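You operate a simulated robot arm through the tools that you are given. There is no shell and no other tool.

Carry out the task below with a simulated robot arm. There is one attempt and no reset: what you move stays moved.

JOB
Find the faulty bobbin with the checker and swap it for the one on the green peg.
Fine: step till it shows FAULT; that bobbin goes on the orange peg.

The check looks at the end state, three seconds after you hand in, the way a careful person would. Anything else that was tipped, shoved, dropped, spilled or broken makes it a failure.

ROBOT AND FRAMES
A 7-joint arm with a fingered hand, fixed in place. Base frame: the origin is at the foot of the arm, x ahead of it, y to its left, z up. Units: m, degrees, N and s.
With the tool pointing down near the work surface it reaches from about 0.32 to 0.72 m from the base axis. Its first joint turns from -166.0 to 166.0 degrees. Payload 4 kg.
The TCP is the grasp point between the finger pads, 0.026 m short of the fingertips. In the tool frame z runs along the fingers and y along their closing line. The gripper opens to 0.148 m. The gripper's body begins 0.073 m behind the TCP. The gripper is a hand of 3 fingers: y runs from the thumb to the fingers, the wrist lies at [0, 0, -0.239] in the tool frame.
Orientation is that of the tool frame in the base frame, as [roll, pitch, yaw] about the fixed x, y, z axes, in that order (R = Rz(yaw) Ry(pitch) Rx(roll)). With the fingers straight down and closing along the base's y, the tool's x points along the base's -x, its y along +y and its z along -z.

CONTROLS
- The arm moves only by the tool drive_tool. Its argument "motion" is a list of rows, each a list of 6 numbers: the shift along the tool's x, y, z in mm, then the turn, a rotation vector about the tool's x, y, z in degrees. In form: [[tx, ty, tz, wx, wy, wz], ...]. A call has 1 to 20 rows; each row is the pose to reach, as a shift and turn from the pose commanded when the call began, along the tool's axes at that moment. Rows are played at 5 a second. More than 0.05 m and 8.6 degrees between two rows, and nothing of the call is played. A pose out of reach is approached as far as the arm can. The call stops where the force on the tool passes 40 N (or 10 N more than at its start, if that is more) or the arm is blocked; 0.2 s more then pass. In this call time passes only in rows, and 0.2 s behind the last. The reply holds the time, the measured pose of the TCP, the force on the tool along the base axes, the opening and the grip force, in the units named above and with some noise, with the torque about the TCP (base axes, N m) and any sound that the robot's microphone picked up.
- Cameras (640 x 400 px; columns grow to the right, rows downward): "scene" is fixed at [0.401, 0.5004, 1.6156]; the picture's right is [-0.92, -0.40, 0.00], its down [-0.38, 0.88, -0.29] and it looks along [0.12, -0.27, -0.96] (base axes); focal length 315 px, centre (320, 200). "wrist" rides on the gripper at [0.068, -0.039, -0.09] in the tool frame; the picture's right is [0.50, 0.87, 0.00], its down [-0.66, 0.38, -0.65] and it looks along [-0.57, 0.33, 0.76] (tool axes); focal length 222 px, centre (320, 200). There is no depth. A picture from a camera that has moved, and an enlarged one, comes with that camera's place and axes in the base frame and with its lens.
- grab_frame(camera): a new picture of that camera. No time passes.
- slide_trunk(by): slides the trunk up (or, below 0, down) by that many m; the arm rides with it, the base frame stays. It gives what a move gives, with no picture.
- curl_fingers(finger1, finger2, thumb_bend): sets how far each is bent, from 0 (flat) to 1 (curled in); at 0.3 the hand is open as for a grip, at 0.7 the pads meet at the TCP. One left out holds its place. A second passes; each finger stops where it meets its share of the squeeze, and holds until it gets a number again. It is the only way to open and close the hand. It gives what a move gives, with no picture; readings hold the bend of each and the force on the fingers (four entries, about 0 where the hand has none), thumb and palm.
- close_up(camera, box): a new picture of the part [left, top, right, bottom] of that camera's present view, enlarged. No time passes.
- close_job(): hands the job in; it is judged then, once.

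Nothing tells you positions but the pictures and the camera data. Unless the task says otherwise, let go and move clear before handing in.

The tools are called after "Request:" as a command line: name --pt "numbers of a row" for each row, then --argument value for the rest, lists and objects as JSON in quotes. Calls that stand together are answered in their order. drive_tool: Moves the arm, as the interface text tells. Its arguments: {"type":"object","properties":{"motion":{"type":"array","items":{"type":"array","items":{"type":"number"}}}},"required":["motion"]} The other tools are called the same way: slide_trunk (by) slides the trunk up or down; curl_fingers (finger1, finger2, thumb_bend) moves the fingers one by one; grab_frame (camera) takes a picture; close_up (camera, box) takes an enlarged picture of a part of a camera's view; close_job () hands the job in.

At the start:

```text
time: 0.0
position: [0.3468, 0.3505, 1.2446]
ee_rot: [-179.9, -0.1, 180.0]
wrist_force: [-0.5, -0.4, 0.3]
moment: [-0.01, -0.01, -0.01]
grip_width: 0.1478
finger_force: 0.0
shape: jaw
bend: [0.3, 0.3, 0.3]
finger forces: [0.0, 0.1, 0.0, 0.1, 0.0, 0.0]
trunk travel left (down, up): [-0.525, 0.065]
```

scene: 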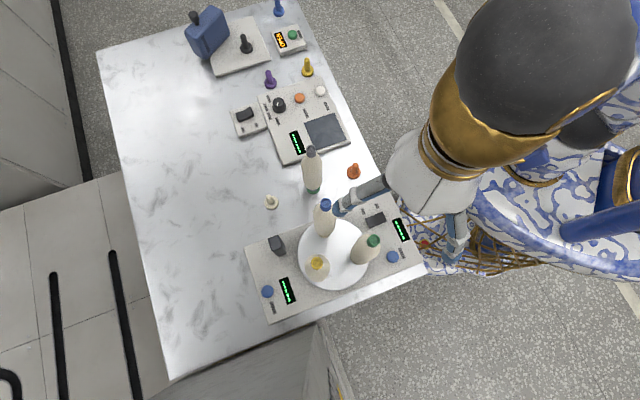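
wrist: 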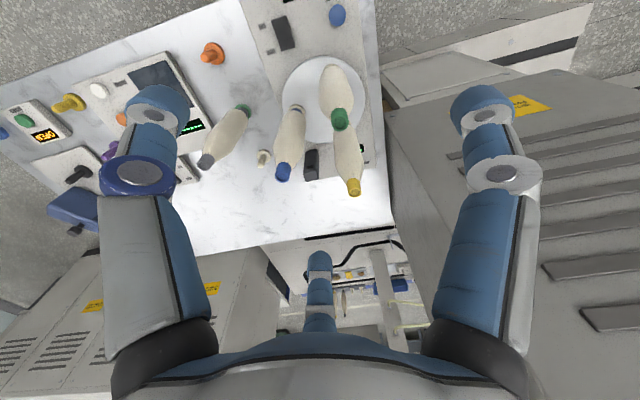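

I see a marble table with several devices: a turntable plate carrying three bobbins (with blue, green and yellow caps), a bobbin on a green peg, and several panels with displays and buttons. I'll take close-ups before moving anything.

Request:
close_up --camera "scene" --box '[230, 180, 430, 330]'

Request:
close_up --camera "scene" --box '[220, 60, 380, 200]'

Request:
close_up --camera "scene" --box '[180, 0, 330, 90]'

Request:
close_up --camera "wrist" --box '[180, 0, 400, 210]'

Request:
close_up --camera "wrist" --box '[0, 40, 220, 240]'

```text
2.67 times, centred on (330, 255) of scene
camera zoom: at [0.401, 0.5004, 1.6156], right [-0.92, -0.4, 0.0], down [-0.38, 0.88, -0.29], along [0.12, -0.27, -0.96], focal length 839 px, centre (293, 53)
```

zoom: 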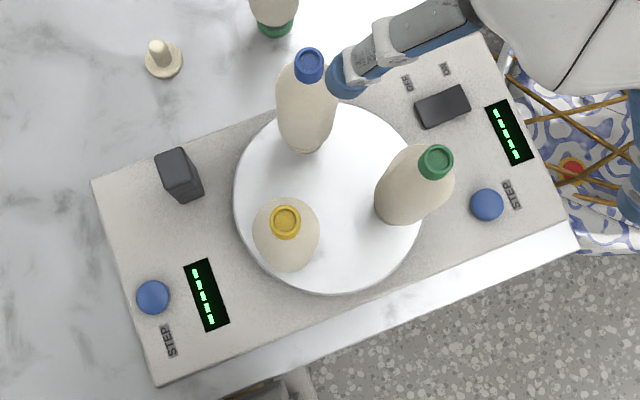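

```text
2.86 times, centred on (300, 130) of scene
camera zoom: at [0.401, 0.5004, 1.6156], right [-0.92, -0.4, 0.0], down [-0.38, 0.88, -0.29], along [0.12, -0.27, -0.96], focal length 899 px, centre (377, 400)
```

zoom: 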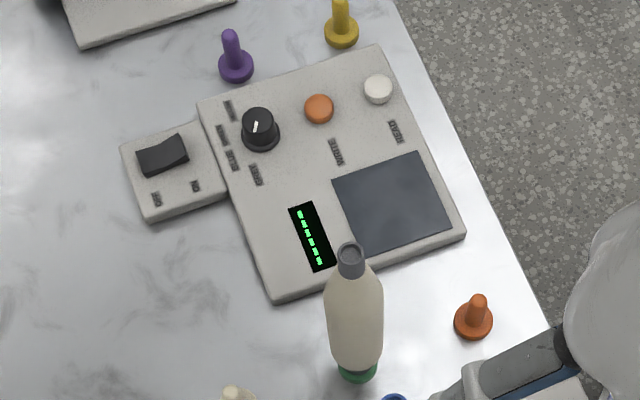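

```text
4.27 times, centred on (255, 45) of scene
camera zoom: at [0.401, 0.5004, 1.6156], right [-0.92, -0.4, 0.0], down [-0.38, 0.88, -0.29], along [0.12, -0.27, -0.96], focal length 1342 px, centre (597, 861)
```

zoom: 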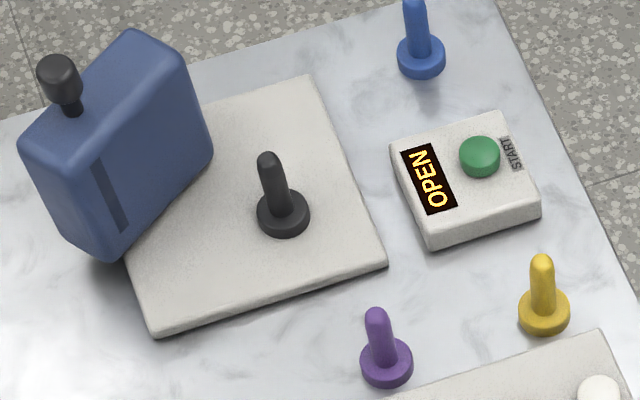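

```text
1.90 times, centred on (290, 105) of wrist
camera zoom: at [0.2781, 0.3115, 1.3339], right [-0.5, 0.87, 0.0], down [0.66, 0.38, 0.65], along [0.57, 0.33, -0.76], focal length 423 px, centre (377, 381)
```

zoom: 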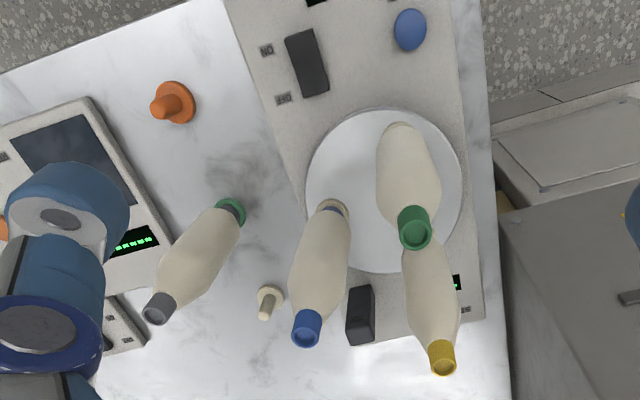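

```text
2.00 times, centred on (110, 140) of wrist
camera zoom: at [0.2781, 0.3115, 1.3339], right [-0.5, 0.87, 0.0], down [0.66, 0.38, 0.65], along [0.57, 0.33, -0.76], focal length 444 px, centre (740, 320)
```

zoom: 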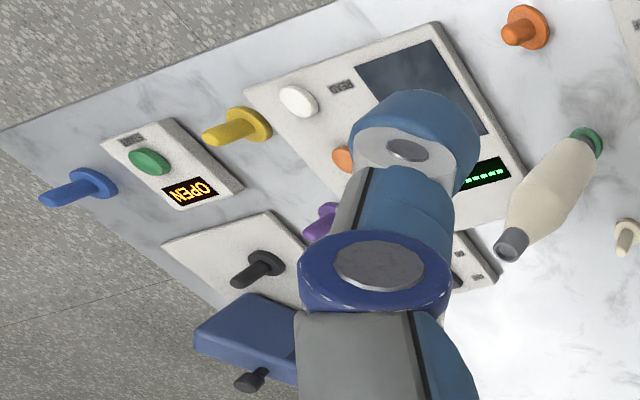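

The scene shows a turntable machine with two STEP buttons, plus another panel with a dial, READ and START buttons, and a dark pad. I'll zoom in further to read the labels before touching anything.

Request:
close_up --camera "scene" --box '[245, 225, 310, 320]'

Request:
close_up --camera "scene" --box '[345, 190, 425, 275]'

Request:
close_up --camera "scene" --box '[225, 85, 300, 165]'

Request:
close_up --camera "scene" --box '[270, 75, 355, 165]'

Request:
close_up --camera "wrist" --box '[260, 0, 400, 110]'

Request:
close_up --camera "wrist" --box '[270, 100, 400, 210]'

```text
4.21 times, centred on (278, 272) of scene
camera zoom: at [0.401, 0.5004, 1.6156], right [-0.92, -0.4, 0.0], down [-0.38, 0.88, -0.29], along [0.12, -0.27, -0.96], focal length 1324 px, centre (499, -105)
```

zoom: 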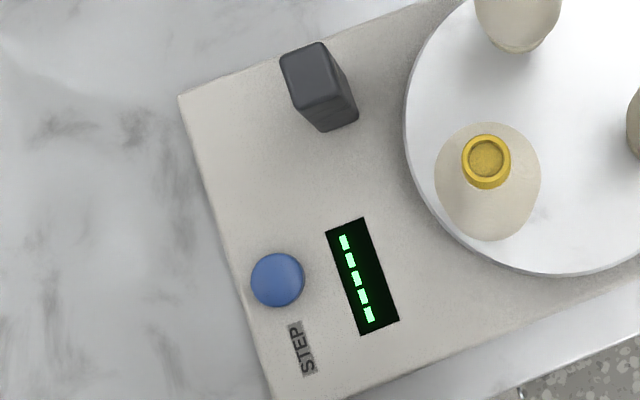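

```text
4.71 times, centred on (385, 232) of scene
camera zoom: at [0.401, 0.5004, 1.6156], right [-0.92, -0.4, 0.0], down [-0.38, 0.88, -0.29], along [0.12, -0.27, -0.96], focal length 1480 px, centre (14, 47)
```

zoom: 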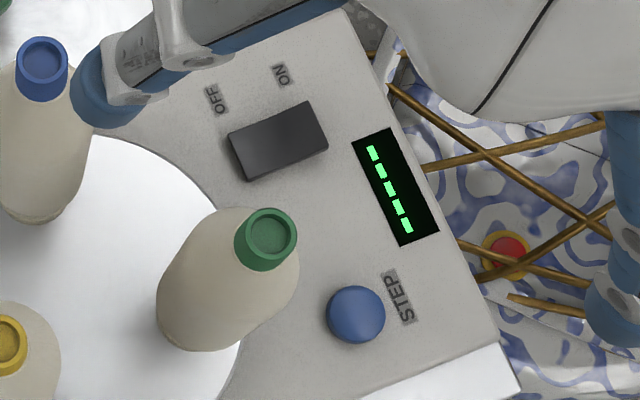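

```text
5.00 times, centred on (262, 125) of scene
camera zoom: at [0.401, 0.5004, 1.6156], right [-0.92, -0.4, 0.0], down [-0.38, 0.88, -0.29], along [0.12, -0.27, -0.96], focal length 1573 px, centre (608, 575)
```

zoom: 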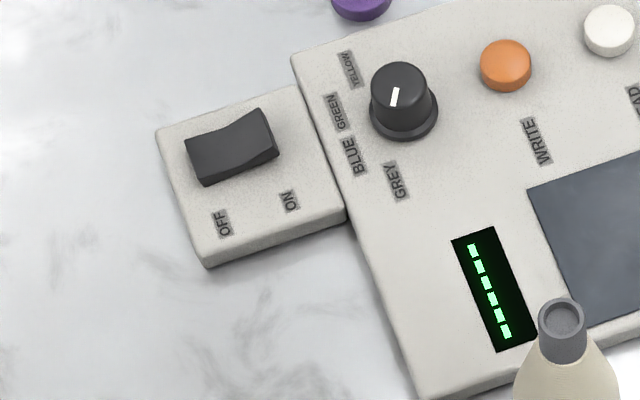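

```text
4.44 times, centred on (312, 120) of scene
camera zoom: at [0.401, 0.5004, 1.6156], right [-0.92, -0.4, 0.0], down [-0.38, 0.88, -0.29], along [0.12, -0.27, -0.96], focal length 1398 px, centre (353, 556)
```

zoom: 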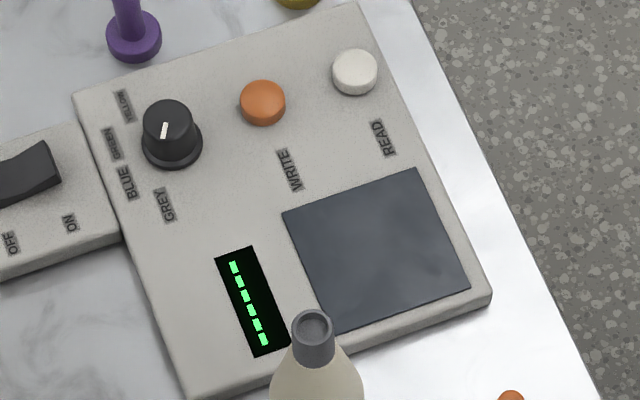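

```text
3.64 times, centred on (330, 55) of wrist
camera zoom: at [0.2781, 0.3115, 1.3339], right [-0.5, 0.87, 0.0], down [0.66, 0.38, 0.65], along [0.57, 0.33, -0.76], focal length 808 px, centre (284, 727)
```

zoom: 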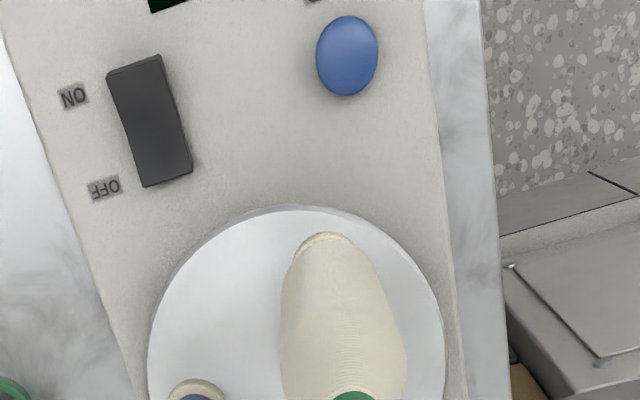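

```text
3.64 times, centred on (335, 155) of wrist
camera zoom: at [0.2781, 0.3115, 1.3339], right [-0.5, 0.87, 0.0], down [0.66, 0.38, 0.65], along [0.57, 0.33, -0.76], focal length 808 px, centre (266, 364)
```

zoom: 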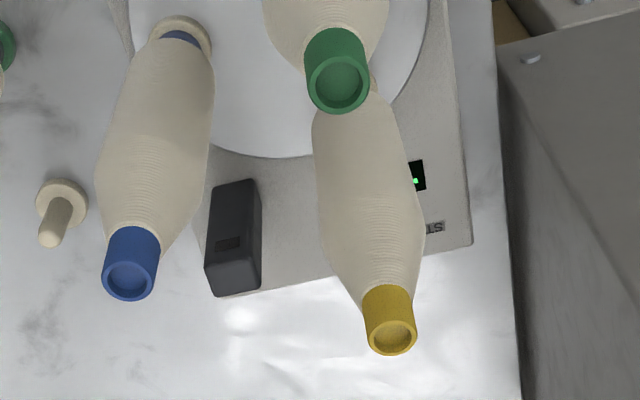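

The turntable machine has an eye-like black box and two STEP/display pairs, so I take it to be the checker. The STEP button nearest the robot is at about (0.27, 0.345, 0.83), and the bobbins are about 0.25 m tall. I'll close the fingers to make a poker, then tilt the hand back towards the base, away from the bobbins.

Request:
curl_fingers --finger1 0.7 --finger2 0.7 --thumb_bend 0.7

Request:
drive_tool --pt "19 -3.7 0 -1.95 -4.6 0" --pt "38 -7.3 0 -3.9 -9.2 0" --pt "57 -11 0 -5.85 -13.8 0" --pt "76 -14.7 0 -7.8 -18.4 0" --pt "95 -18.3 0 -9.75 -23 0" --pt "114 -22 0 -11.7 -27.6 0"

Request:
grab_frame --camera "scene"

Request:
grab_frame --camera "wrist"

```text
time: 1.0
position: [0.3457, 0.3514, 1.2434]
ee_rot: [-180.0, 0.0, -180.0]
wrist_force: [-0.9, -0.3, -1.4]
moment: [0.0, 0.01, -0.03]
grip_width: 0.0003
finger_force: 0.0
shape: fingers
bend: [0.69, 0.69, 0.7]
finger forces: [0.0, 0.0, 0.1, 0.0, 0.0, 0.0]
trunk travel left (down, up): [-0.525, 0.065]
```

```text
time: 2.4
position: [0.2299, 0.329, 1.2433]
ee_rot: [167.3, 27.5, 176.9]
wrist_force: [-0.5, -0.5, -0.5]
moment: [-0.04, -0.01, 0.0]
grip_width: 0.0003
finger_force: 0.1
shape: fingers
bend: [0.69, 0.69, 0.7]
finger forces: [0.0, 0.0, 0.0, 0.0, 0.0, 0.0]
trunk travel left (down, up): [-0.525, 0.065]
```

```text
taken
```

scene: 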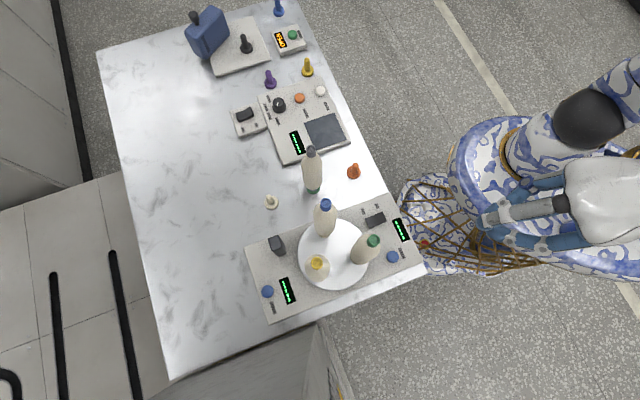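

```text
taken
camera wrist: at [0.13, 0.2766, 1.2828], right [-0.49, 0.87, -0.06], down [0.26, 0.21, 0.94], along [0.83, 0.44, -0.33], focal length 222 px, centre (320, 200)
```

wrist: 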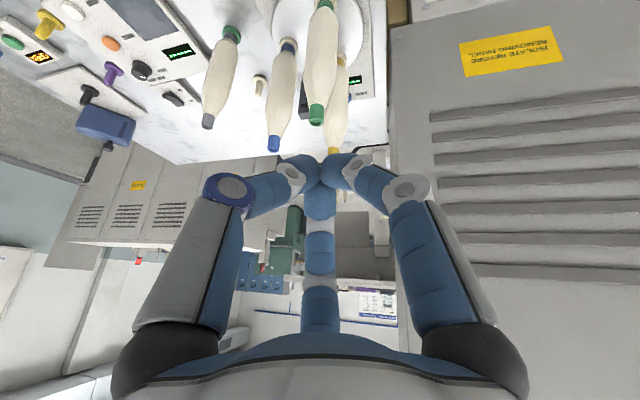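

The scene view is now clear of the arm. I'll take accurate close-ups of the machine and its rocker before lowering the trunk.

Request:
close_up --camera "scene" --box '[350, 190, 430, 270]'

Request:
close_up --camera "scene" --box '[290, 140, 390, 220]'

Request:
close_up --camera "scene" --box '[280, 190, 400, 300]'

Request:
close_up --camera "wrist" --box '[170, 0, 400, 180]'

```text
5.00 times, centred on (390, 230) of scene
camera zoom: at [0.401, 0.5004, 1.6156], right [-0.92, -0.4, 0.0], down [-0.38, 0.88, -0.29], along [0.12, -0.27, -0.96], focal length 1573 px, centre (-30, 50)
```

zoom: 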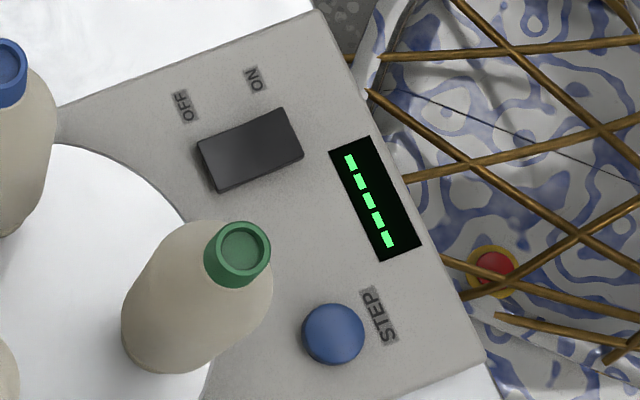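

```text
5.00 times, centred on (340, 180) of scene
camera zoom: at [0.401, 0.5004, 1.6156], right [-0.92, -0.4, 0.0], down [-0.38, 0.88, -0.29], along [0.12, -0.27, -0.96], focal length 1573 px, centre (220, 300)
```

zoom: 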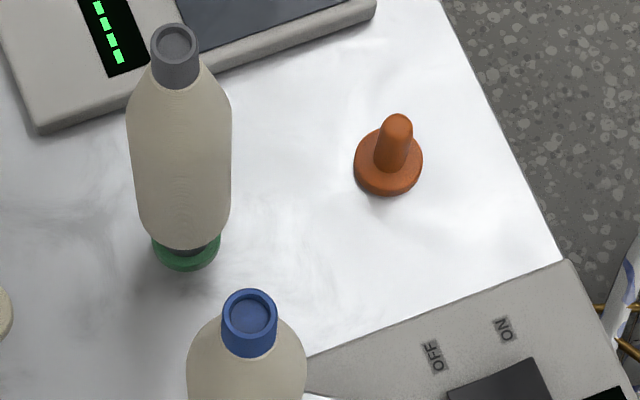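

```text
3.64 times, centred on (340, 245) of scene
camera zoom: at [0.401, 0.5004, 1.6156], right [-0.92, -0.4, 0.0], down [-0.38, 0.88, -0.29], along [0.12, -0.27, -0.96], focal length 1144 px, centre (247, 36)
```

zoom: 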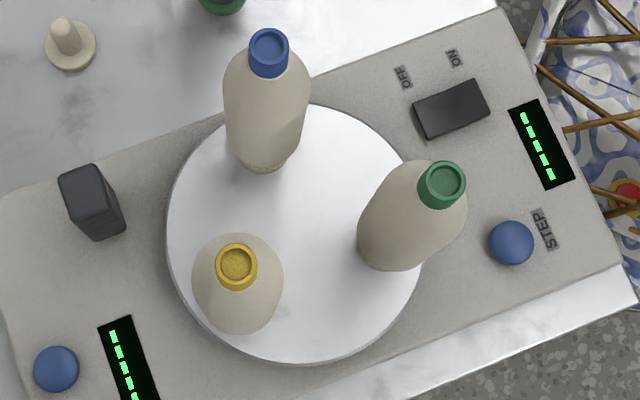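

```text
2.22 times, centred on (285, 90) of wrist
camera zoom: at [0.13, 0.2766, 1.2828], right [-0.49, 0.87, -0.06], down [0.26, 0.21, 0.94], along [0.83, 0.44, -0.33], focal length 494 px, centre (398, 444)
```

zoom: 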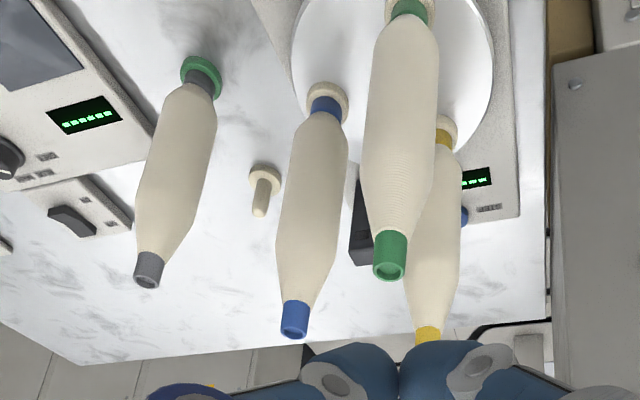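

The bobbins have coloured collars at both ends and sit on peg flanges. I'll lower the trunk in stages, with the hand tilted outside the bobbin cluster.

Request:
slide_trunk --by -0.2

Request:
grab_frame --camera "scene"

Request:
grab_frame --camera "wrist"

```text
time: 4.6
position: [0.2311, 0.3294, 1.0441]
ee_rot: [167.4, 27.5, 176.9]
wrist_force: [-0.1, 0.0, -0.3]
moment: [0.01, 0.01, 0.02]
grip_width: 0.0004
finger_force: 0.1
shape: fingers
bend: [0.69, 0.69, 0.7]
finger forces: [0.0, 0.0, 0.1, 0.0, 0.0, 0.1]
trunk travel left (down, up): [-0.325, 0.265]
```

```text
taken
```

scene: 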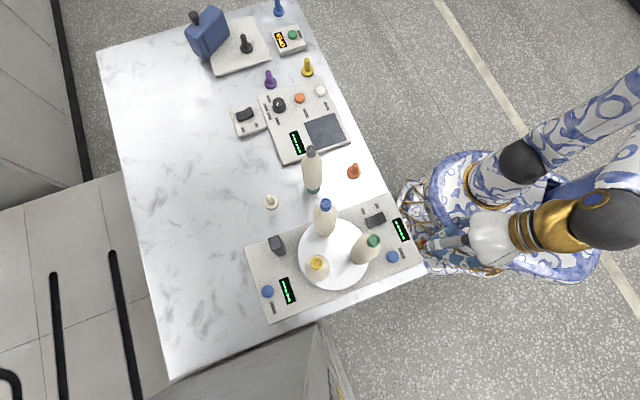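

```text
taken
camera wrist: at [0.1307, 0.2768, 1.0829], right [-0.49, 0.87, -0.06], down [0.26, 0.21, 0.94], along [0.83, 0.44, -0.33], focal length 222 px, centre (320, 200)
```

wrist: 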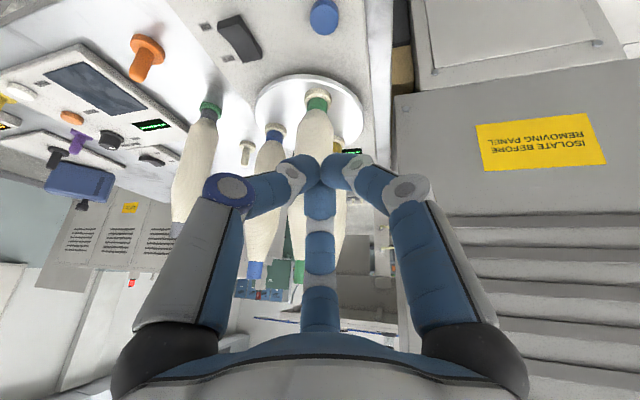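

I'll zoom the wrist view to locate the STEP button and rocker more exactly.

Request:
close_up --camera "wrist" --box '[180, 0, 380, 120]'

Request:
close_up --camera "wrist" --box '[100, 10, 220, 130]'

```text
3.20 times, centred on (280, 60) of wrist
camera zoom: at [0.1307, 0.2768, 1.0829], right [-0.49, 0.87, -0.06], down [0.26, 0.21, 0.94], along [0.83, 0.44, -0.33], focal length 711 px, centre (448, 648)
```

zoom: 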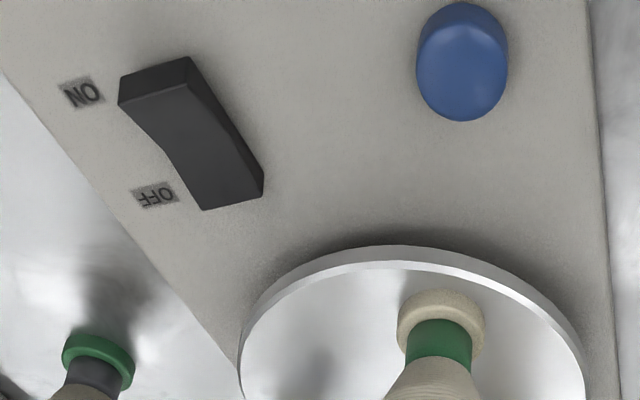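

```text
3.33 times, centred on (160, 70) of wrist
camera zoom: at [0.1307, 0.2768, 1.0829], right [-0.49, 0.87, -0.06], down [0.26, 0.21, 0.94], along [0.83, 0.44, -0.33], focal length 740 px, centre (853, 633)
```

zoom: 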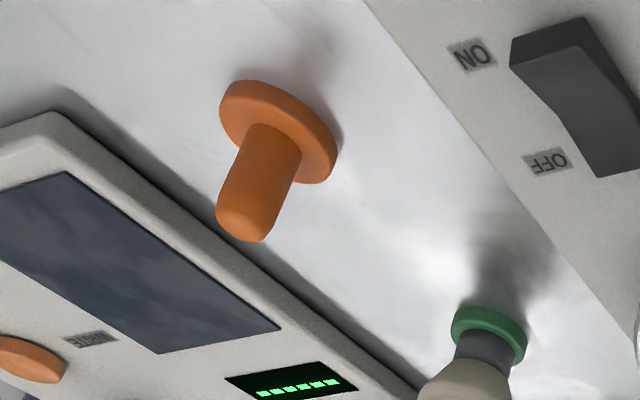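

The rocker's ON end stands high, so the checker is off, and I need to press ON first. That end is at about (0.334, 0.263, 0.832). I'll move the closed fingertips over it and lower the trunk a bit more.

Request:
drive_tool --pt "-16.6 -15 5.5 0 0 0" --pt "-33.2 -30 11 0 0 0" --pt "-49.9 -45 16.6 0 0 0" --pt "-66.5 -60 22.1 0 0 0" --pt "-83.2 -75 27.6 0 0 0"

Request:
slide_trunk --by -0.11

Request:
grab_frame --camera "wrist"

Request:
close_up --camera "scene" --box '[330, 170, 450, 270]'

```text
time: 5.8
position: [0.3214, 0.2568, 1.0433]
ee_rot: [167.3, 27.4, 176.8]
wrist_force: [-0.1, -0.3, 1.3]
moment: [0.02, 0.0, -0.03]
grip_width: 0.0001
finger_force: 0.1
shape: fingers
bend: [0.69, 0.69, 0.7]
finger forces: [0.1, 0.0, 0.0, 0.0, 0.0, 0.0]
trunk travel left (down, up): [-0.325, 0.265]
```

```text
time: 7.2
position: [0.3205, 0.2576, 0.9348]
ee_rot: [167.3, 27.4, 176.8]
wrist_force: [1.0, -0.3, -0.3]
moment: [-0.01, -0.02, -0.02]
grip_width: 0.0002
finger_force: 0.0
shape: fingers
bend: [0.69, 0.69, 0.7]
finger forces: [0.0, 0.1, 0.0, 0.1, 0.1, 0.0]
trunk travel left (down, up): [-0.215, 0.375]
```

```text
taken
camera wrist: at [0.2209, 0.2046, 0.9733], right [-0.49, 0.87, -0.06], down [0.26, 0.21, 0.94], along [0.83, 0.44, -0.33], focal length 222 px, centre (320, 200)
```

wrist: 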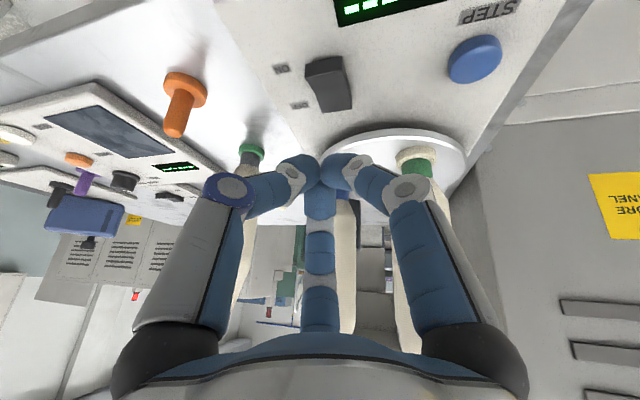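

```text
4.00 times, centred on (390, 220) of scene
camera zoom: at [0.401, 0.5004, 1.6156], right [-0.92, -0.4, 0.0], down [-0.38, 0.88, -0.29], along [0.12, -0.27, -0.96], focal length 1258 px, centre (40, 120)
```

zoom: 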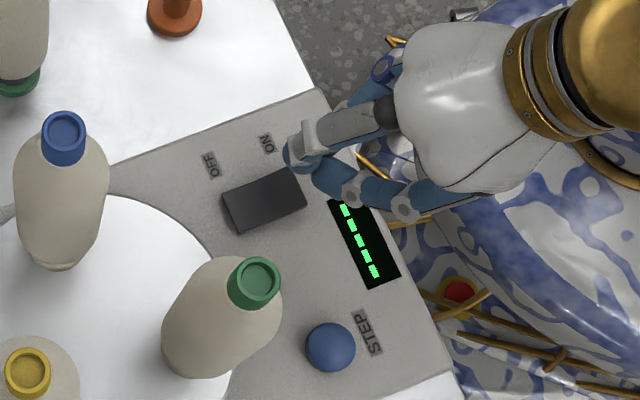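

The fingertips are over the ON end. I'll go straight down slowly and watch the force.

Request:
drive_tool --pt "4.6 -1.9 8.7 0 0 0" --pt "9.2 -3.9 17.3 0 0 0" --pt "13.9 -5.8 26 0 0 0" --pt "18.5 -7.7 34.6 0 0 0" --pt "23.1 -9.7 43.3 0 0 0"

Request:
close_up --camera "wrist" --box '[220, 40, 420, 200]'

Request:
close_up --camera "scene" --box '[330, 170, 450, 270]'

```text
time: 8.4
position: [0.3207, 0.2569, 0.8842]
ee_rot: [167.3, 27.5, 176.9]
wrist_force: [0.4, -0.2, -0.4]
moment: [-0.02, -0.01, -0.03]
grip_width: 0.0
finger_force: 0.1
shape: fingers
bend: [0.69, 0.69, 0.7]
finger forces: [0.0, 0.1, 0.0, 0.1, 0.1, 0.0]
trunk travel left (down, up): [-0.215, 0.375]
```

```text
2.50 times, centred on (320, 120) of wrist
camera zoom: at [0.2207, 0.204, 0.9239], right [-0.49, 0.87, -0.06], down [0.26, 0.21, 0.94], along [0.83, 0.44, -0.33], focal length 555 px, centre (320, 400)
```

zoom: 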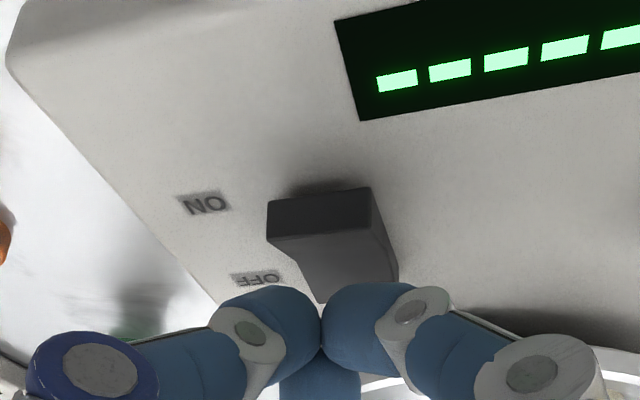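

```text
4.00 times, centred on (390, 220) of scene
camera zoom: at [0.401, 0.5004, 1.6156], right [-0.92, -0.4, 0.0], down [-0.38, 0.88, -0.29], along [0.12, -0.27, -0.96], focal length 1258 px, centre (40, 120)
```

zoom: 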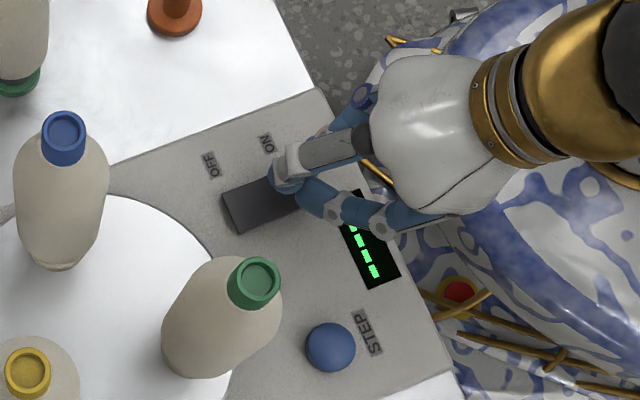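

The profile confirms that the ON end is raised. I'll shift the tips about 8 mm towards the rocker's middle, then go down in fine steps until it clicks.

Request:
drive_tool --pt "-5 5.6 4 0 0 0" --pt "-3.2 4.8 7.5 0 0 0" --pt "-1.3 4.1 10.9 0 0 0" --pt "0.5 3.3 14.4 0 0 0" --pt "2.4 2.5 17.8 0 0 0"

Request:
close_up --camera "wrist" --box '[220, 60, 420, 220]'

```text
time: 9.6
position: [0.3273, 0.2635, 0.8687]
ee_rot: [167.3, 27.5, 176.9]
wrist_force: [0.2, -1.1, 0.0]
moment: [0.04, 0.02, -0.01]
grip_width: 0.0004
finger_force: 0.1
shape: fingers
bend: [0.69, 0.69, 0.7]
finger forces: [0.0, 0.1, 0.0, 0.0, 0.0, 0.0]
trunk travel left (down, up): [-0.215, 0.375]
```

```text
2.50 times, centred on (320, 140) of wrist
camera zoom: at [0.227, 0.2103, 0.9075], right [-0.49, 0.87, -0.06], down [0.26, 0.21, 0.94], along [0.83, 0.44, -0.33], focal length 555 px, centre (320, 350)
```

zoom: 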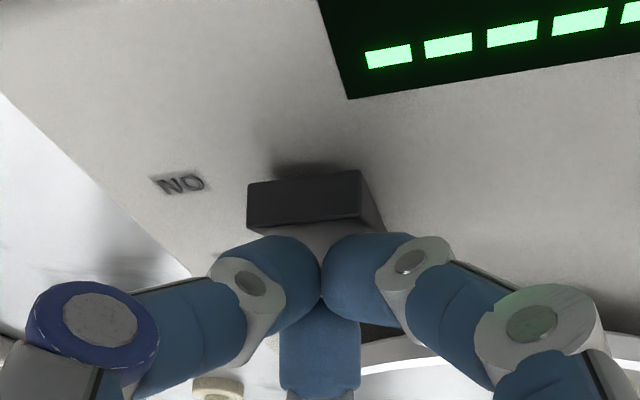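

Request:
drive_tool --pt "0.92 -0.39 1.73 0 0 0" --pt "1.85 -0.77 3.46 0 0 0" --pt "2.77 -1.16 5.19 0 0 0" --pt "3.69 -1.55 6.92 0 0 0" --pt "4.62 -1.94 8.66 0 0 0" --pt "5.54 -2.32 10.39 0 0 0"

Request:
close_up --camera "wrist" --box '[220, 60, 420, 220]'

```text
time: 11.0
position: [0.3281, 0.2616, 0.8588]
ee_rot: [167.0, 27.6, 176.7]
wrist_force: [-0.4, -11.2, 36.0]
moment: [-0.31, -0.25, -0.07]
grip_width: 0.0
finger_force: 21.9
shape: fingers
bend: [0.71, 0.69, 0.71]
finger forces: [12.5, 0.0, 0.0, 0.0, 31.9, 0.0]
trunk travel left (down, up): [-0.215, 0.375]
```

```text
2.50 times, centred on (320, 140) of wrist
camera zoom: at [0.2269, 0.2089, 0.8974], right [-0.48, 0.87, -0.06], down [0.26, 0.21, 0.94], along [0.84, 0.44, -0.32], focal length 555 px, centre (320, 350)
```

zoom: 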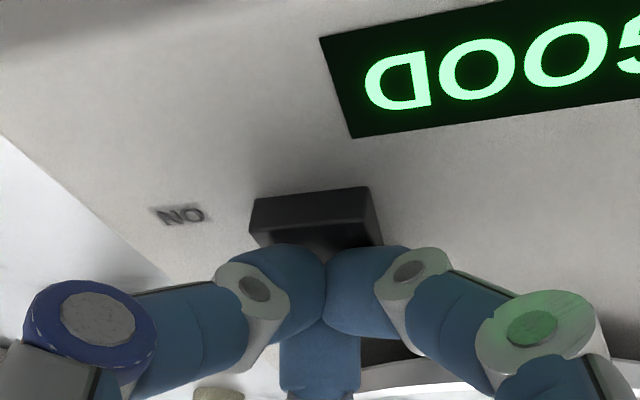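

The display now shows GOOD, so the checker is powered. I'll back straight up and look at the rocker and displays.

Request:
drive_tool --pt "-4.6 1.9 -8.7 0 0 0" --pt "-9.2 3.9 -17.3 0 0 0" --pt "-13.9 5.8 -26 0 0 0" --pt "-18.5 7.7 -34.6 0 0 0" --pt "-23.1 9.7 -43.3 0 0 0"

Request:
close_up --camera "wrist" --box '[220, 0, 520, 180]'

Request:
close_up --camera "scene" --box '[245, 190, 430, 320]'

```text
time: 12.2
position: [0.3269, 0.2639, 0.9062]
ee_rot: [167.3, 27.4, 176.8]
wrist_force: [0.0, 0.3, -0.5]
moment: [0.0, 0.02, 0.03]
grip_width: 0.0001
finger_force: 0.0
shape: fingers
bend: [0.7, 0.69, 0.7]
finger forces: [0.0, 0.0, 0.1, 0.0, 0.0, 0.1]
trunk travel left (down, up): [-0.215, 0.375]
```

```text
2.13 times, centred on (370, 90) of wrist
camera zoom: at [0.2263, 0.2105, 0.9448], right [-0.49, 0.87, -0.06], down [0.26, 0.21, 0.94], along [0.83, 0.44, -0.33], focal length 474 px, centre (213, 435)
```

zoom: 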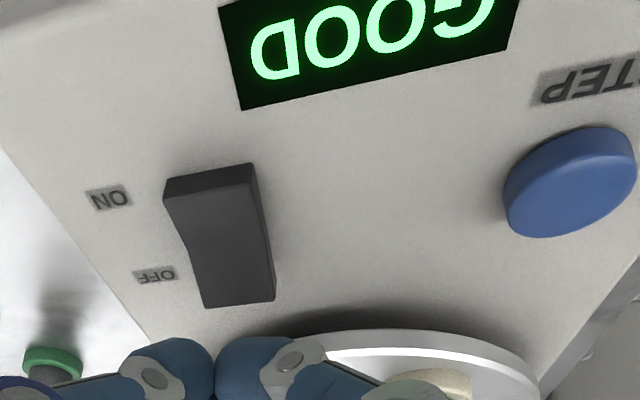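

```text
3.08 times, centred on (338, 255) of scene
camera zoom: at [0.401, 0.5004, 1.6156], right [-0.92, -0.4, 0.0], down [-0.38, 0.88, -0.29], along [0.12, -0.27, -0.96], focal length 968 px, centre (266, 31)
```

zoom: 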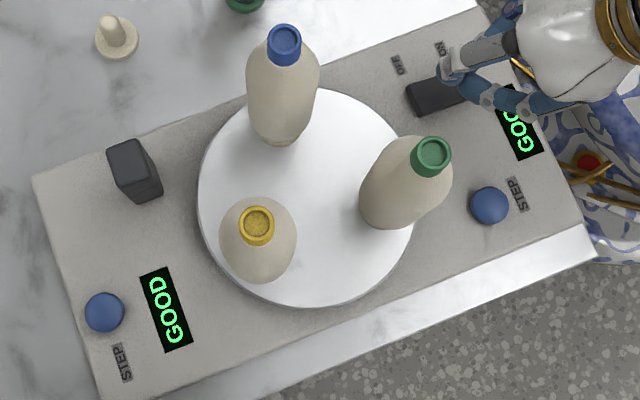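

Both displays mirror each other and read GOOD. Next I'll move over the STEP button at about (0.273, 0.344, 0.83), keeping the hand on the base side of the bobbins.

Request:
drive_tool --pt "11 16 -5.7 0 0 0" --pt "22 32 -11.5 0 0 0" --pt "32.9 48.1 -17.2 0 0 0" --pt "43.9 64.1 -23 0 0 0" --pt "54.9 80.1 -28.7 0 0 0"

Request:
close_up --camera "wrist" --box '[220, 20, 420, 200]'

Request:
close_up --camera "scene" --box '[330, 190, 450, 290]'

```text
time: 13.4
position: [0.2609, 0.3387, 0.9202]
ee_rot: [167.3, 27.3, 176.8]
wrist_force: [0.5, -0.6, 0.1]
moment: [-0.01, -0.01, 0.01]
grip_width: 0.0
finger_force: 0.1
shape: fingers
bend: [0.7, 0.69, 0.7]
finger forces: [0.0, 0.0, 0.0, 0.0, 0.0, 0.0]
trunk travel left (down, up): [-0.215, 0.375]
```

```text
2.22 times, centred on (320, 110) of wrist
camera zoom: at [0.1607, 0.2871, 0.9594], right [-0.49, 0.87, -0.06], down [0.26, 0.21, 0.94], along [0.83, 0.44, -0.33], focal length 494 px, centre (320, 400)
```

zoom: 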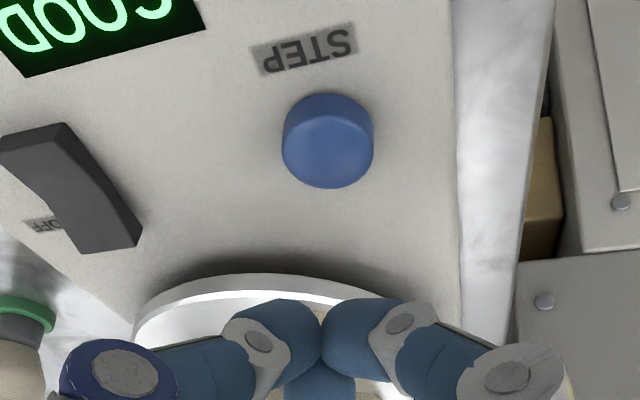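

```text
4.00 times, centred on (390, 240) of scene
camera zoom: at [0.401, 0.5004, 1.6156], right [-0.92, -0.4, 0.0], down [-0.38, 0.88, -0.29], along [0.12, -0.27, -0.96], focal length 1258 px, centre (40, 40)
```

zoom: 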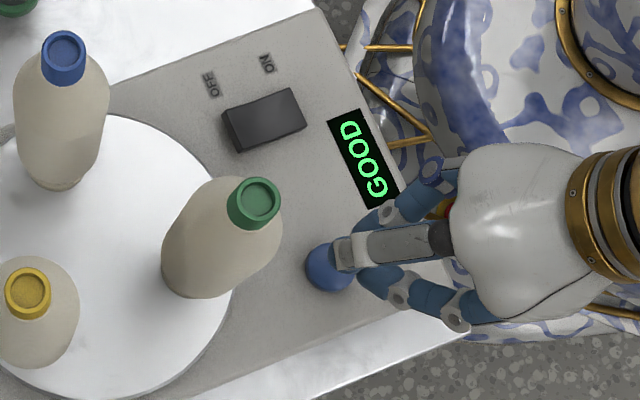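

Request:
drive_tool --pt "4.6 -1.9 8.7 0 0 0" --pt "9.2 -3.9 17.3 0 0 0" --pt "13.9 -5.8 26 0 0 0" --pt "18.5 -7.7 34.6 0 0 0" --pt "23.1 -9.7 43.3 0 0 0"

Request:
close_up --camera "wrist" --box '[220, 60, 420, 220]'

Request:
close_up --camera "scene" --box '[330, 190, 450, 290]'

```text
time: 14.6
position: [0.2606, 0.3393, 0.8716]
ee_rot: [167.4, 27.4, 176.9]
wrist_force: [0.1, 0.4, -0.2]
moment: [0.0, 0.03, -0.01]
grip_width: 0.0001
finger_force: 0.1
shape: fingers
bend: [0.7, 0.69, 0.7]
finger forces: [0.0, 0.0, 0.0, 0.0, 0.0, 0.1]
trunk travel left (down, up): [-0.215, 0.375]
```

```text
2.50 times, centred on (320, 140) of wrist
camera zoom: at [0.1605, 0.2863, 0.9103], right [-0.49, 0.87, -0.06], down [0.26, 0.21, 0.94], along [0.83, 0.44, -0.33], focal length 555 px, centre (320, 350)
```

zoom: 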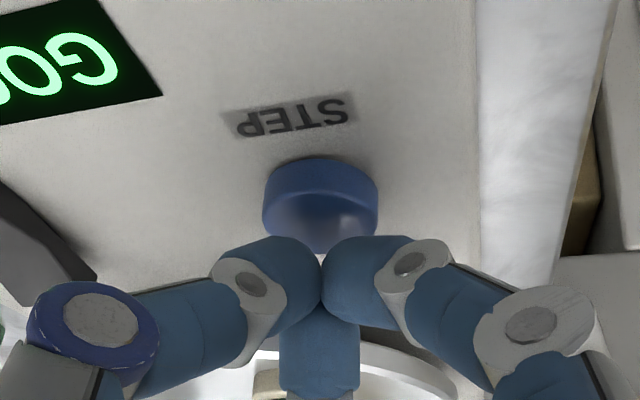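

```text
4.00 times, centred on (390, 240) of scene
camera zoom: at [0.401, 0.5004, 1.6156], right [-0.92, -0.4, 0.0], down [-0.38, 0.88, -0.29], along [0.12, -0.27, -0.96], focal length 1258 px, centre (40, 40)
```

zoom: 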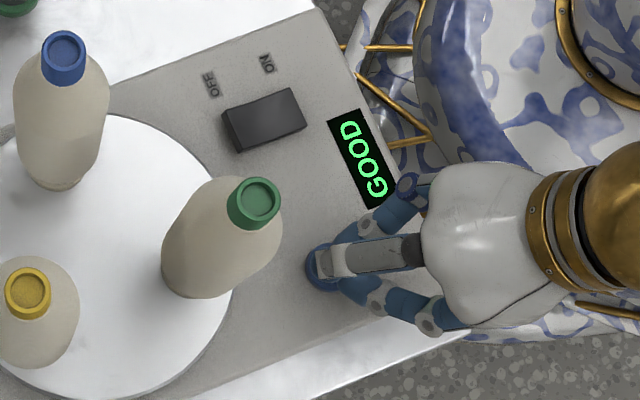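

The tips are aligned over STEP. I'll press in 2 mm steps.

Request:
drive_tool --pt "1.85 -0.77 3.46 0 0 0" --pt "3.69 -1.55 6.92 0 0 0" --pt "4.62 -1.94 8.66 0 0 0" --pt "5.54 -2.32 10.39 0 0 0" --pt "6.46 -2.71 12.1 0 0 0" --pt "7.39 -3.1 13.85 0 0 0"

Request:
grab_frame --camera "scene"

Request:
close_up --camera "wrist" --box '[220, 60, 420, 220]'

```text
time: 16.0
position: [0.2613, 0.3388, 0.8562]
ee_rot: [167.2, 27.6, 177.0]
wrist_force: [0.1, -3.8, 12.6]
moment: [-0.09, -0.15, -0.01]
grip_width: 0.0
finger_force: 8.5
shape: fingers
bend: [0.7, 0.69, 0.7]
finger forces: [4.4, 0.1, 0.0, 0.0, 11.9, 0.1]
trunk travel left (down, up): [-0.215, 0.375]
heard: click
```

```text
taken
```

scene: 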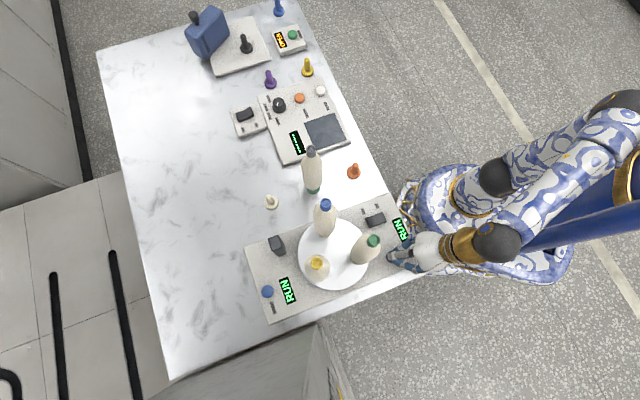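

```text
2.50 times, centred on (320, 140) of wrist
camera zoom: at [0.1612, 0.286, 0.8952], right [-0.48, 0.87, -0.06], down [0.26, 0.21, 0.94], along [0.83, 0.44, -0.33], focal length 555 px, centre (320, 350)
```

zoom: 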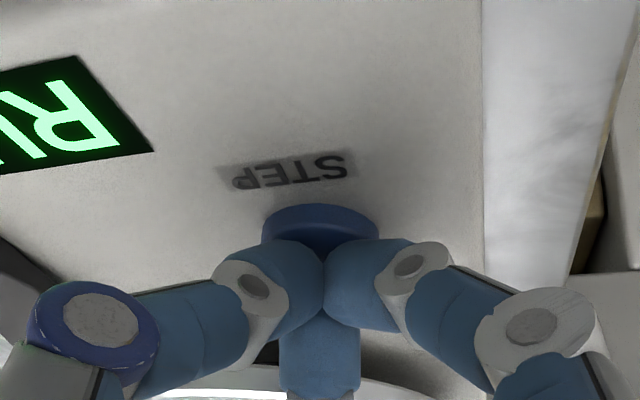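

It clicked and the display shows RUN. I'll release the button and let the turntable move.

Request:
drive_tool --pt "-4.6 1.9 -8.7 0 0 0" --pt "-9.2 3.9 -17.3 0 0 0" --pt "-9.2 3.9 -17.3 0 0 0" --pt "-9.2 3.9 -17.3 0 0 0" --pt "-9.2 3.9 -17.3 0 0 0"

Request:
close_up --camera "scene" --box '[245, 190, 430, 320]'

```text
time: 17.2
position: [0.2609, 0.3391, 0.8761]
ee_rot: [167.3, 27.4, 177.0]
wrist_force: [-0.5, -0.6, 0.0]
moment: [0.03, 0.02, -0.04]
grip_width: 0.0
finger_force: 0.0
shape: fingers
bend: [0.7, 0.69, 0.7]
finger forces: [0.0, 0.0, 0.0, 0.1, 0.0, 0.0]
trunk travel left (down, up): [-0.215, 0.375]
```

```text
3.08 times, centred on (338, 255) of scene
camera zoom: at [0.401, 0.5004, 1.6156], right [-0.92, -0.4, 0.0], down [-0.38, 0.88, -0.29], along [0.12, -0.27, -0.96], focal length 968 px, centre (266, 31)
```

zoom: 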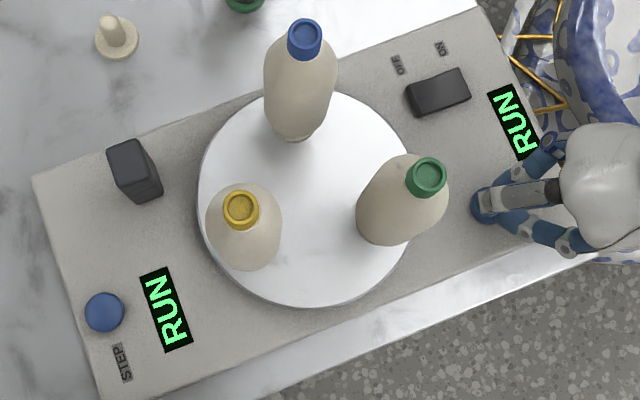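

The turntable is turning slowly clockwise. I'll back off along the tool axis for clearance and wait.

Request:
drive_tool --pt "0 0 -10 0 0 0" --pt "0 0 -20 0 0 0" --pt "0 0 -30 0 0 0" --pt "0 0 -40 0 0 0" --pt "0 0 -40 0 0 0" --pt "0 0 -40 0 0 0" --pt "0 0 -40 0 0 0" --pt "0 0 -40 0 0 0" --pt "0 0 -40 0 0 0" --pt "0 0 -40 0 0 0" --pt "0 0 -40 0 0 0" --pt "0 0 -40 0 0 0" --pt "0 0 -40 0 0 0" --pt "0 0 -40 0 0 0" --pt "0 0 -40 0 0 0" --pt "0 0 -40 0 0 0" --pt "0 0 -40 0 0 0" --pt "0 0 -40 0 0 0" --pt "0 0 -40 0 0 0" --pt "0 0 -40 0 0 0"

Request:
close_up --camera "scene" --box '[245, 190, 430, 320]'

```text
time: 21.4
position: [0.2413, 0.332, 0.9103]
ee_rot: [167.3, 27.4, 176.9]
wrist_force: [-1.0, 0.0, -0.2]
moment: [0.01, -0.02, 0.01]
grip_width: 0.0002
finger_force: 0.1
shape: fingers
bend: [0.7, 0.69, 0.7]
finger forces: [0.1, 0.1, 0.0, 0.0, 0.0, 0.0]
trunk travel left (down, up): [-0.215, 0.375]
```

```text
3.08 times, centred on (338, 255) of scene
camera zoom: at [0.401, 0.5004, 1.6156], right [-0.92, -0.4, 0.0], down [-0.38, 0.88, -0.29], along [0.12, -0.27, -0.96], focal length 968 px, centre (266, 31)
```

zoom: 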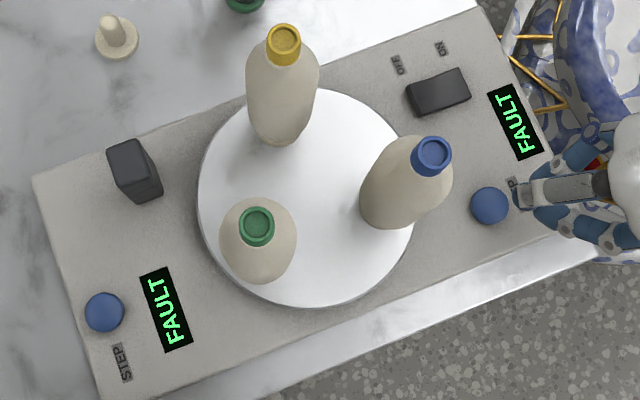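

The checker now shows FAULT. I need to work out which of the three bobbins the sensor is reading, so I'll look closely at the sensor box.

Request:
close_up --camera "scene" --box '[260, 225, 320, 265]'

Request:
close_up --camera "scene" --box '[290, 190, 400, 300]'

Request:
grab_frame --camera "wrist"

```text
10.00 times, centred on (290, 245) of scene
camera zoom: at [0.401, 0.5004, 1.6156], right [-0.92, -0.4, 0.0], down [-0.38, 0.88, -0.29], along [0.12, -0.27, -0.96], focal length 3146 px, centre (620, -250)
```

zoom: 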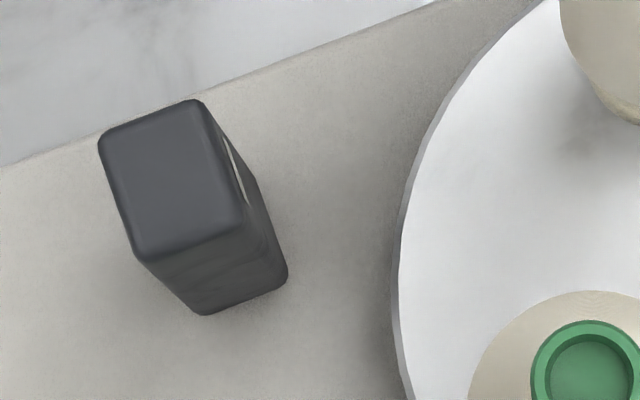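

```text
3.64 times, centred on (345, 245) of scene
camera zoom: at [0.401, 0.5004, 1.6156], right [-0.92, -0.4, 0.0], down [-0.38, 0.88, -0.29], along [0.12, -0.27, -0.96], focal length 1144 px, centre (229, 36)
```

zoom: 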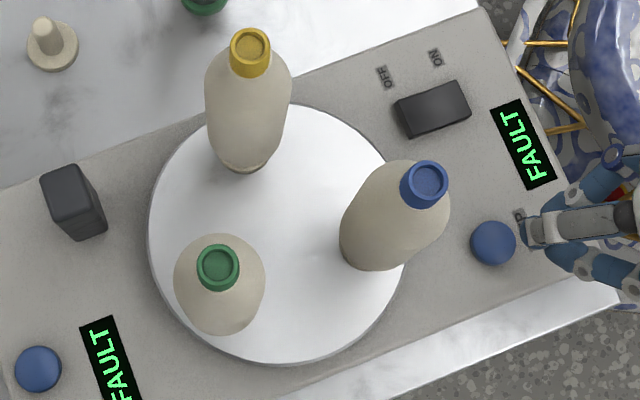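

```text
taken
camera wrist: at [0.1429, 0.2783, 0.9501], right [-0.49, 0.87, -0.06], down [0.26, 0.21, 0.94], along [0.83, 0.44, -0.33], focal length 222 px, centre (320, 200)
```

wrist: 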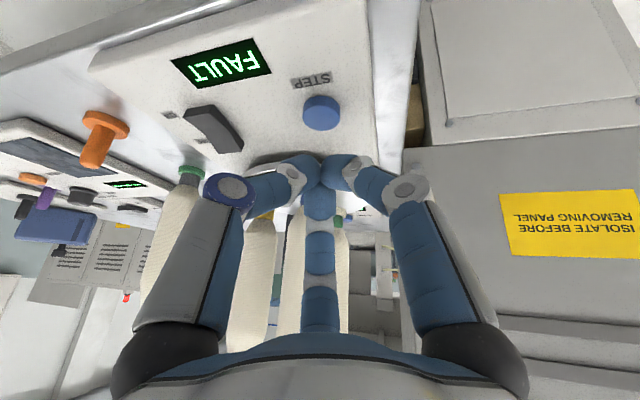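

The sensor's slit faces along the machine's long axis, straight at the bobbin in the upper station at about (0.45, 0.36). That is now the yellow-capped bobbin, and it reads FAULT. I'll raise the trunk, level the hand and study the bobbins before grasping.

Request:
slide_trunk --by 0.3

Request:
grab_frame --camera "wrist"

Request:
close_up --camera "wrist" --box '[170, 0, 400, 180]'

```text
time: 24.4
position: [0.242, 0.3318, 1.2117]
ee_rot: [167.3, 27.5, 176.9]
wrist_force: [0.0, 0.1, 0.2]
moment: [0.01, -0.02, 0.02]
grip_width: 0.0
finger_force: 0.0
shape: fingers
bend: [0.7, 0.69, 0.7]
finger forces: [0.1, 0.0, 0.0, 0.0, 0.1, 0.0]
trunk travel left (down, up): [-0.515, 0.075]
```

```text
taken
camera wrist: at [0.1429, 0.2783, 1.2501], right [-0.49, 0.87, -0.06], down [0.26, 0.21, 0.94], along [0.83, 0.44, -0.33], focal length 222 px, centre (320, 200)
```

wrist: 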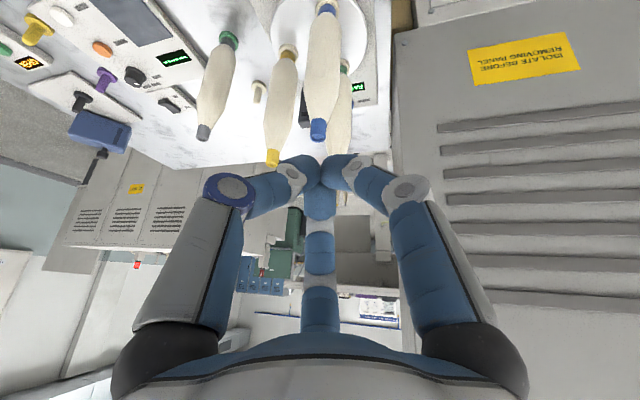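

```text
2.22 times, centred on (285, 90) of wrist
camera zoom: at [0.1429, 0.2783, 1.2501], right [-0.49, 0.87, -0.06], down [0.26, 0.21, 0.94], along [0.83, 0.44, -0.33], focal length 494 px, centre (398, 444)
```

zoom: 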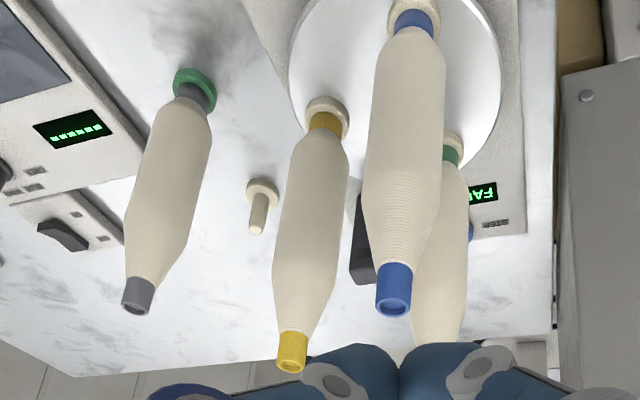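

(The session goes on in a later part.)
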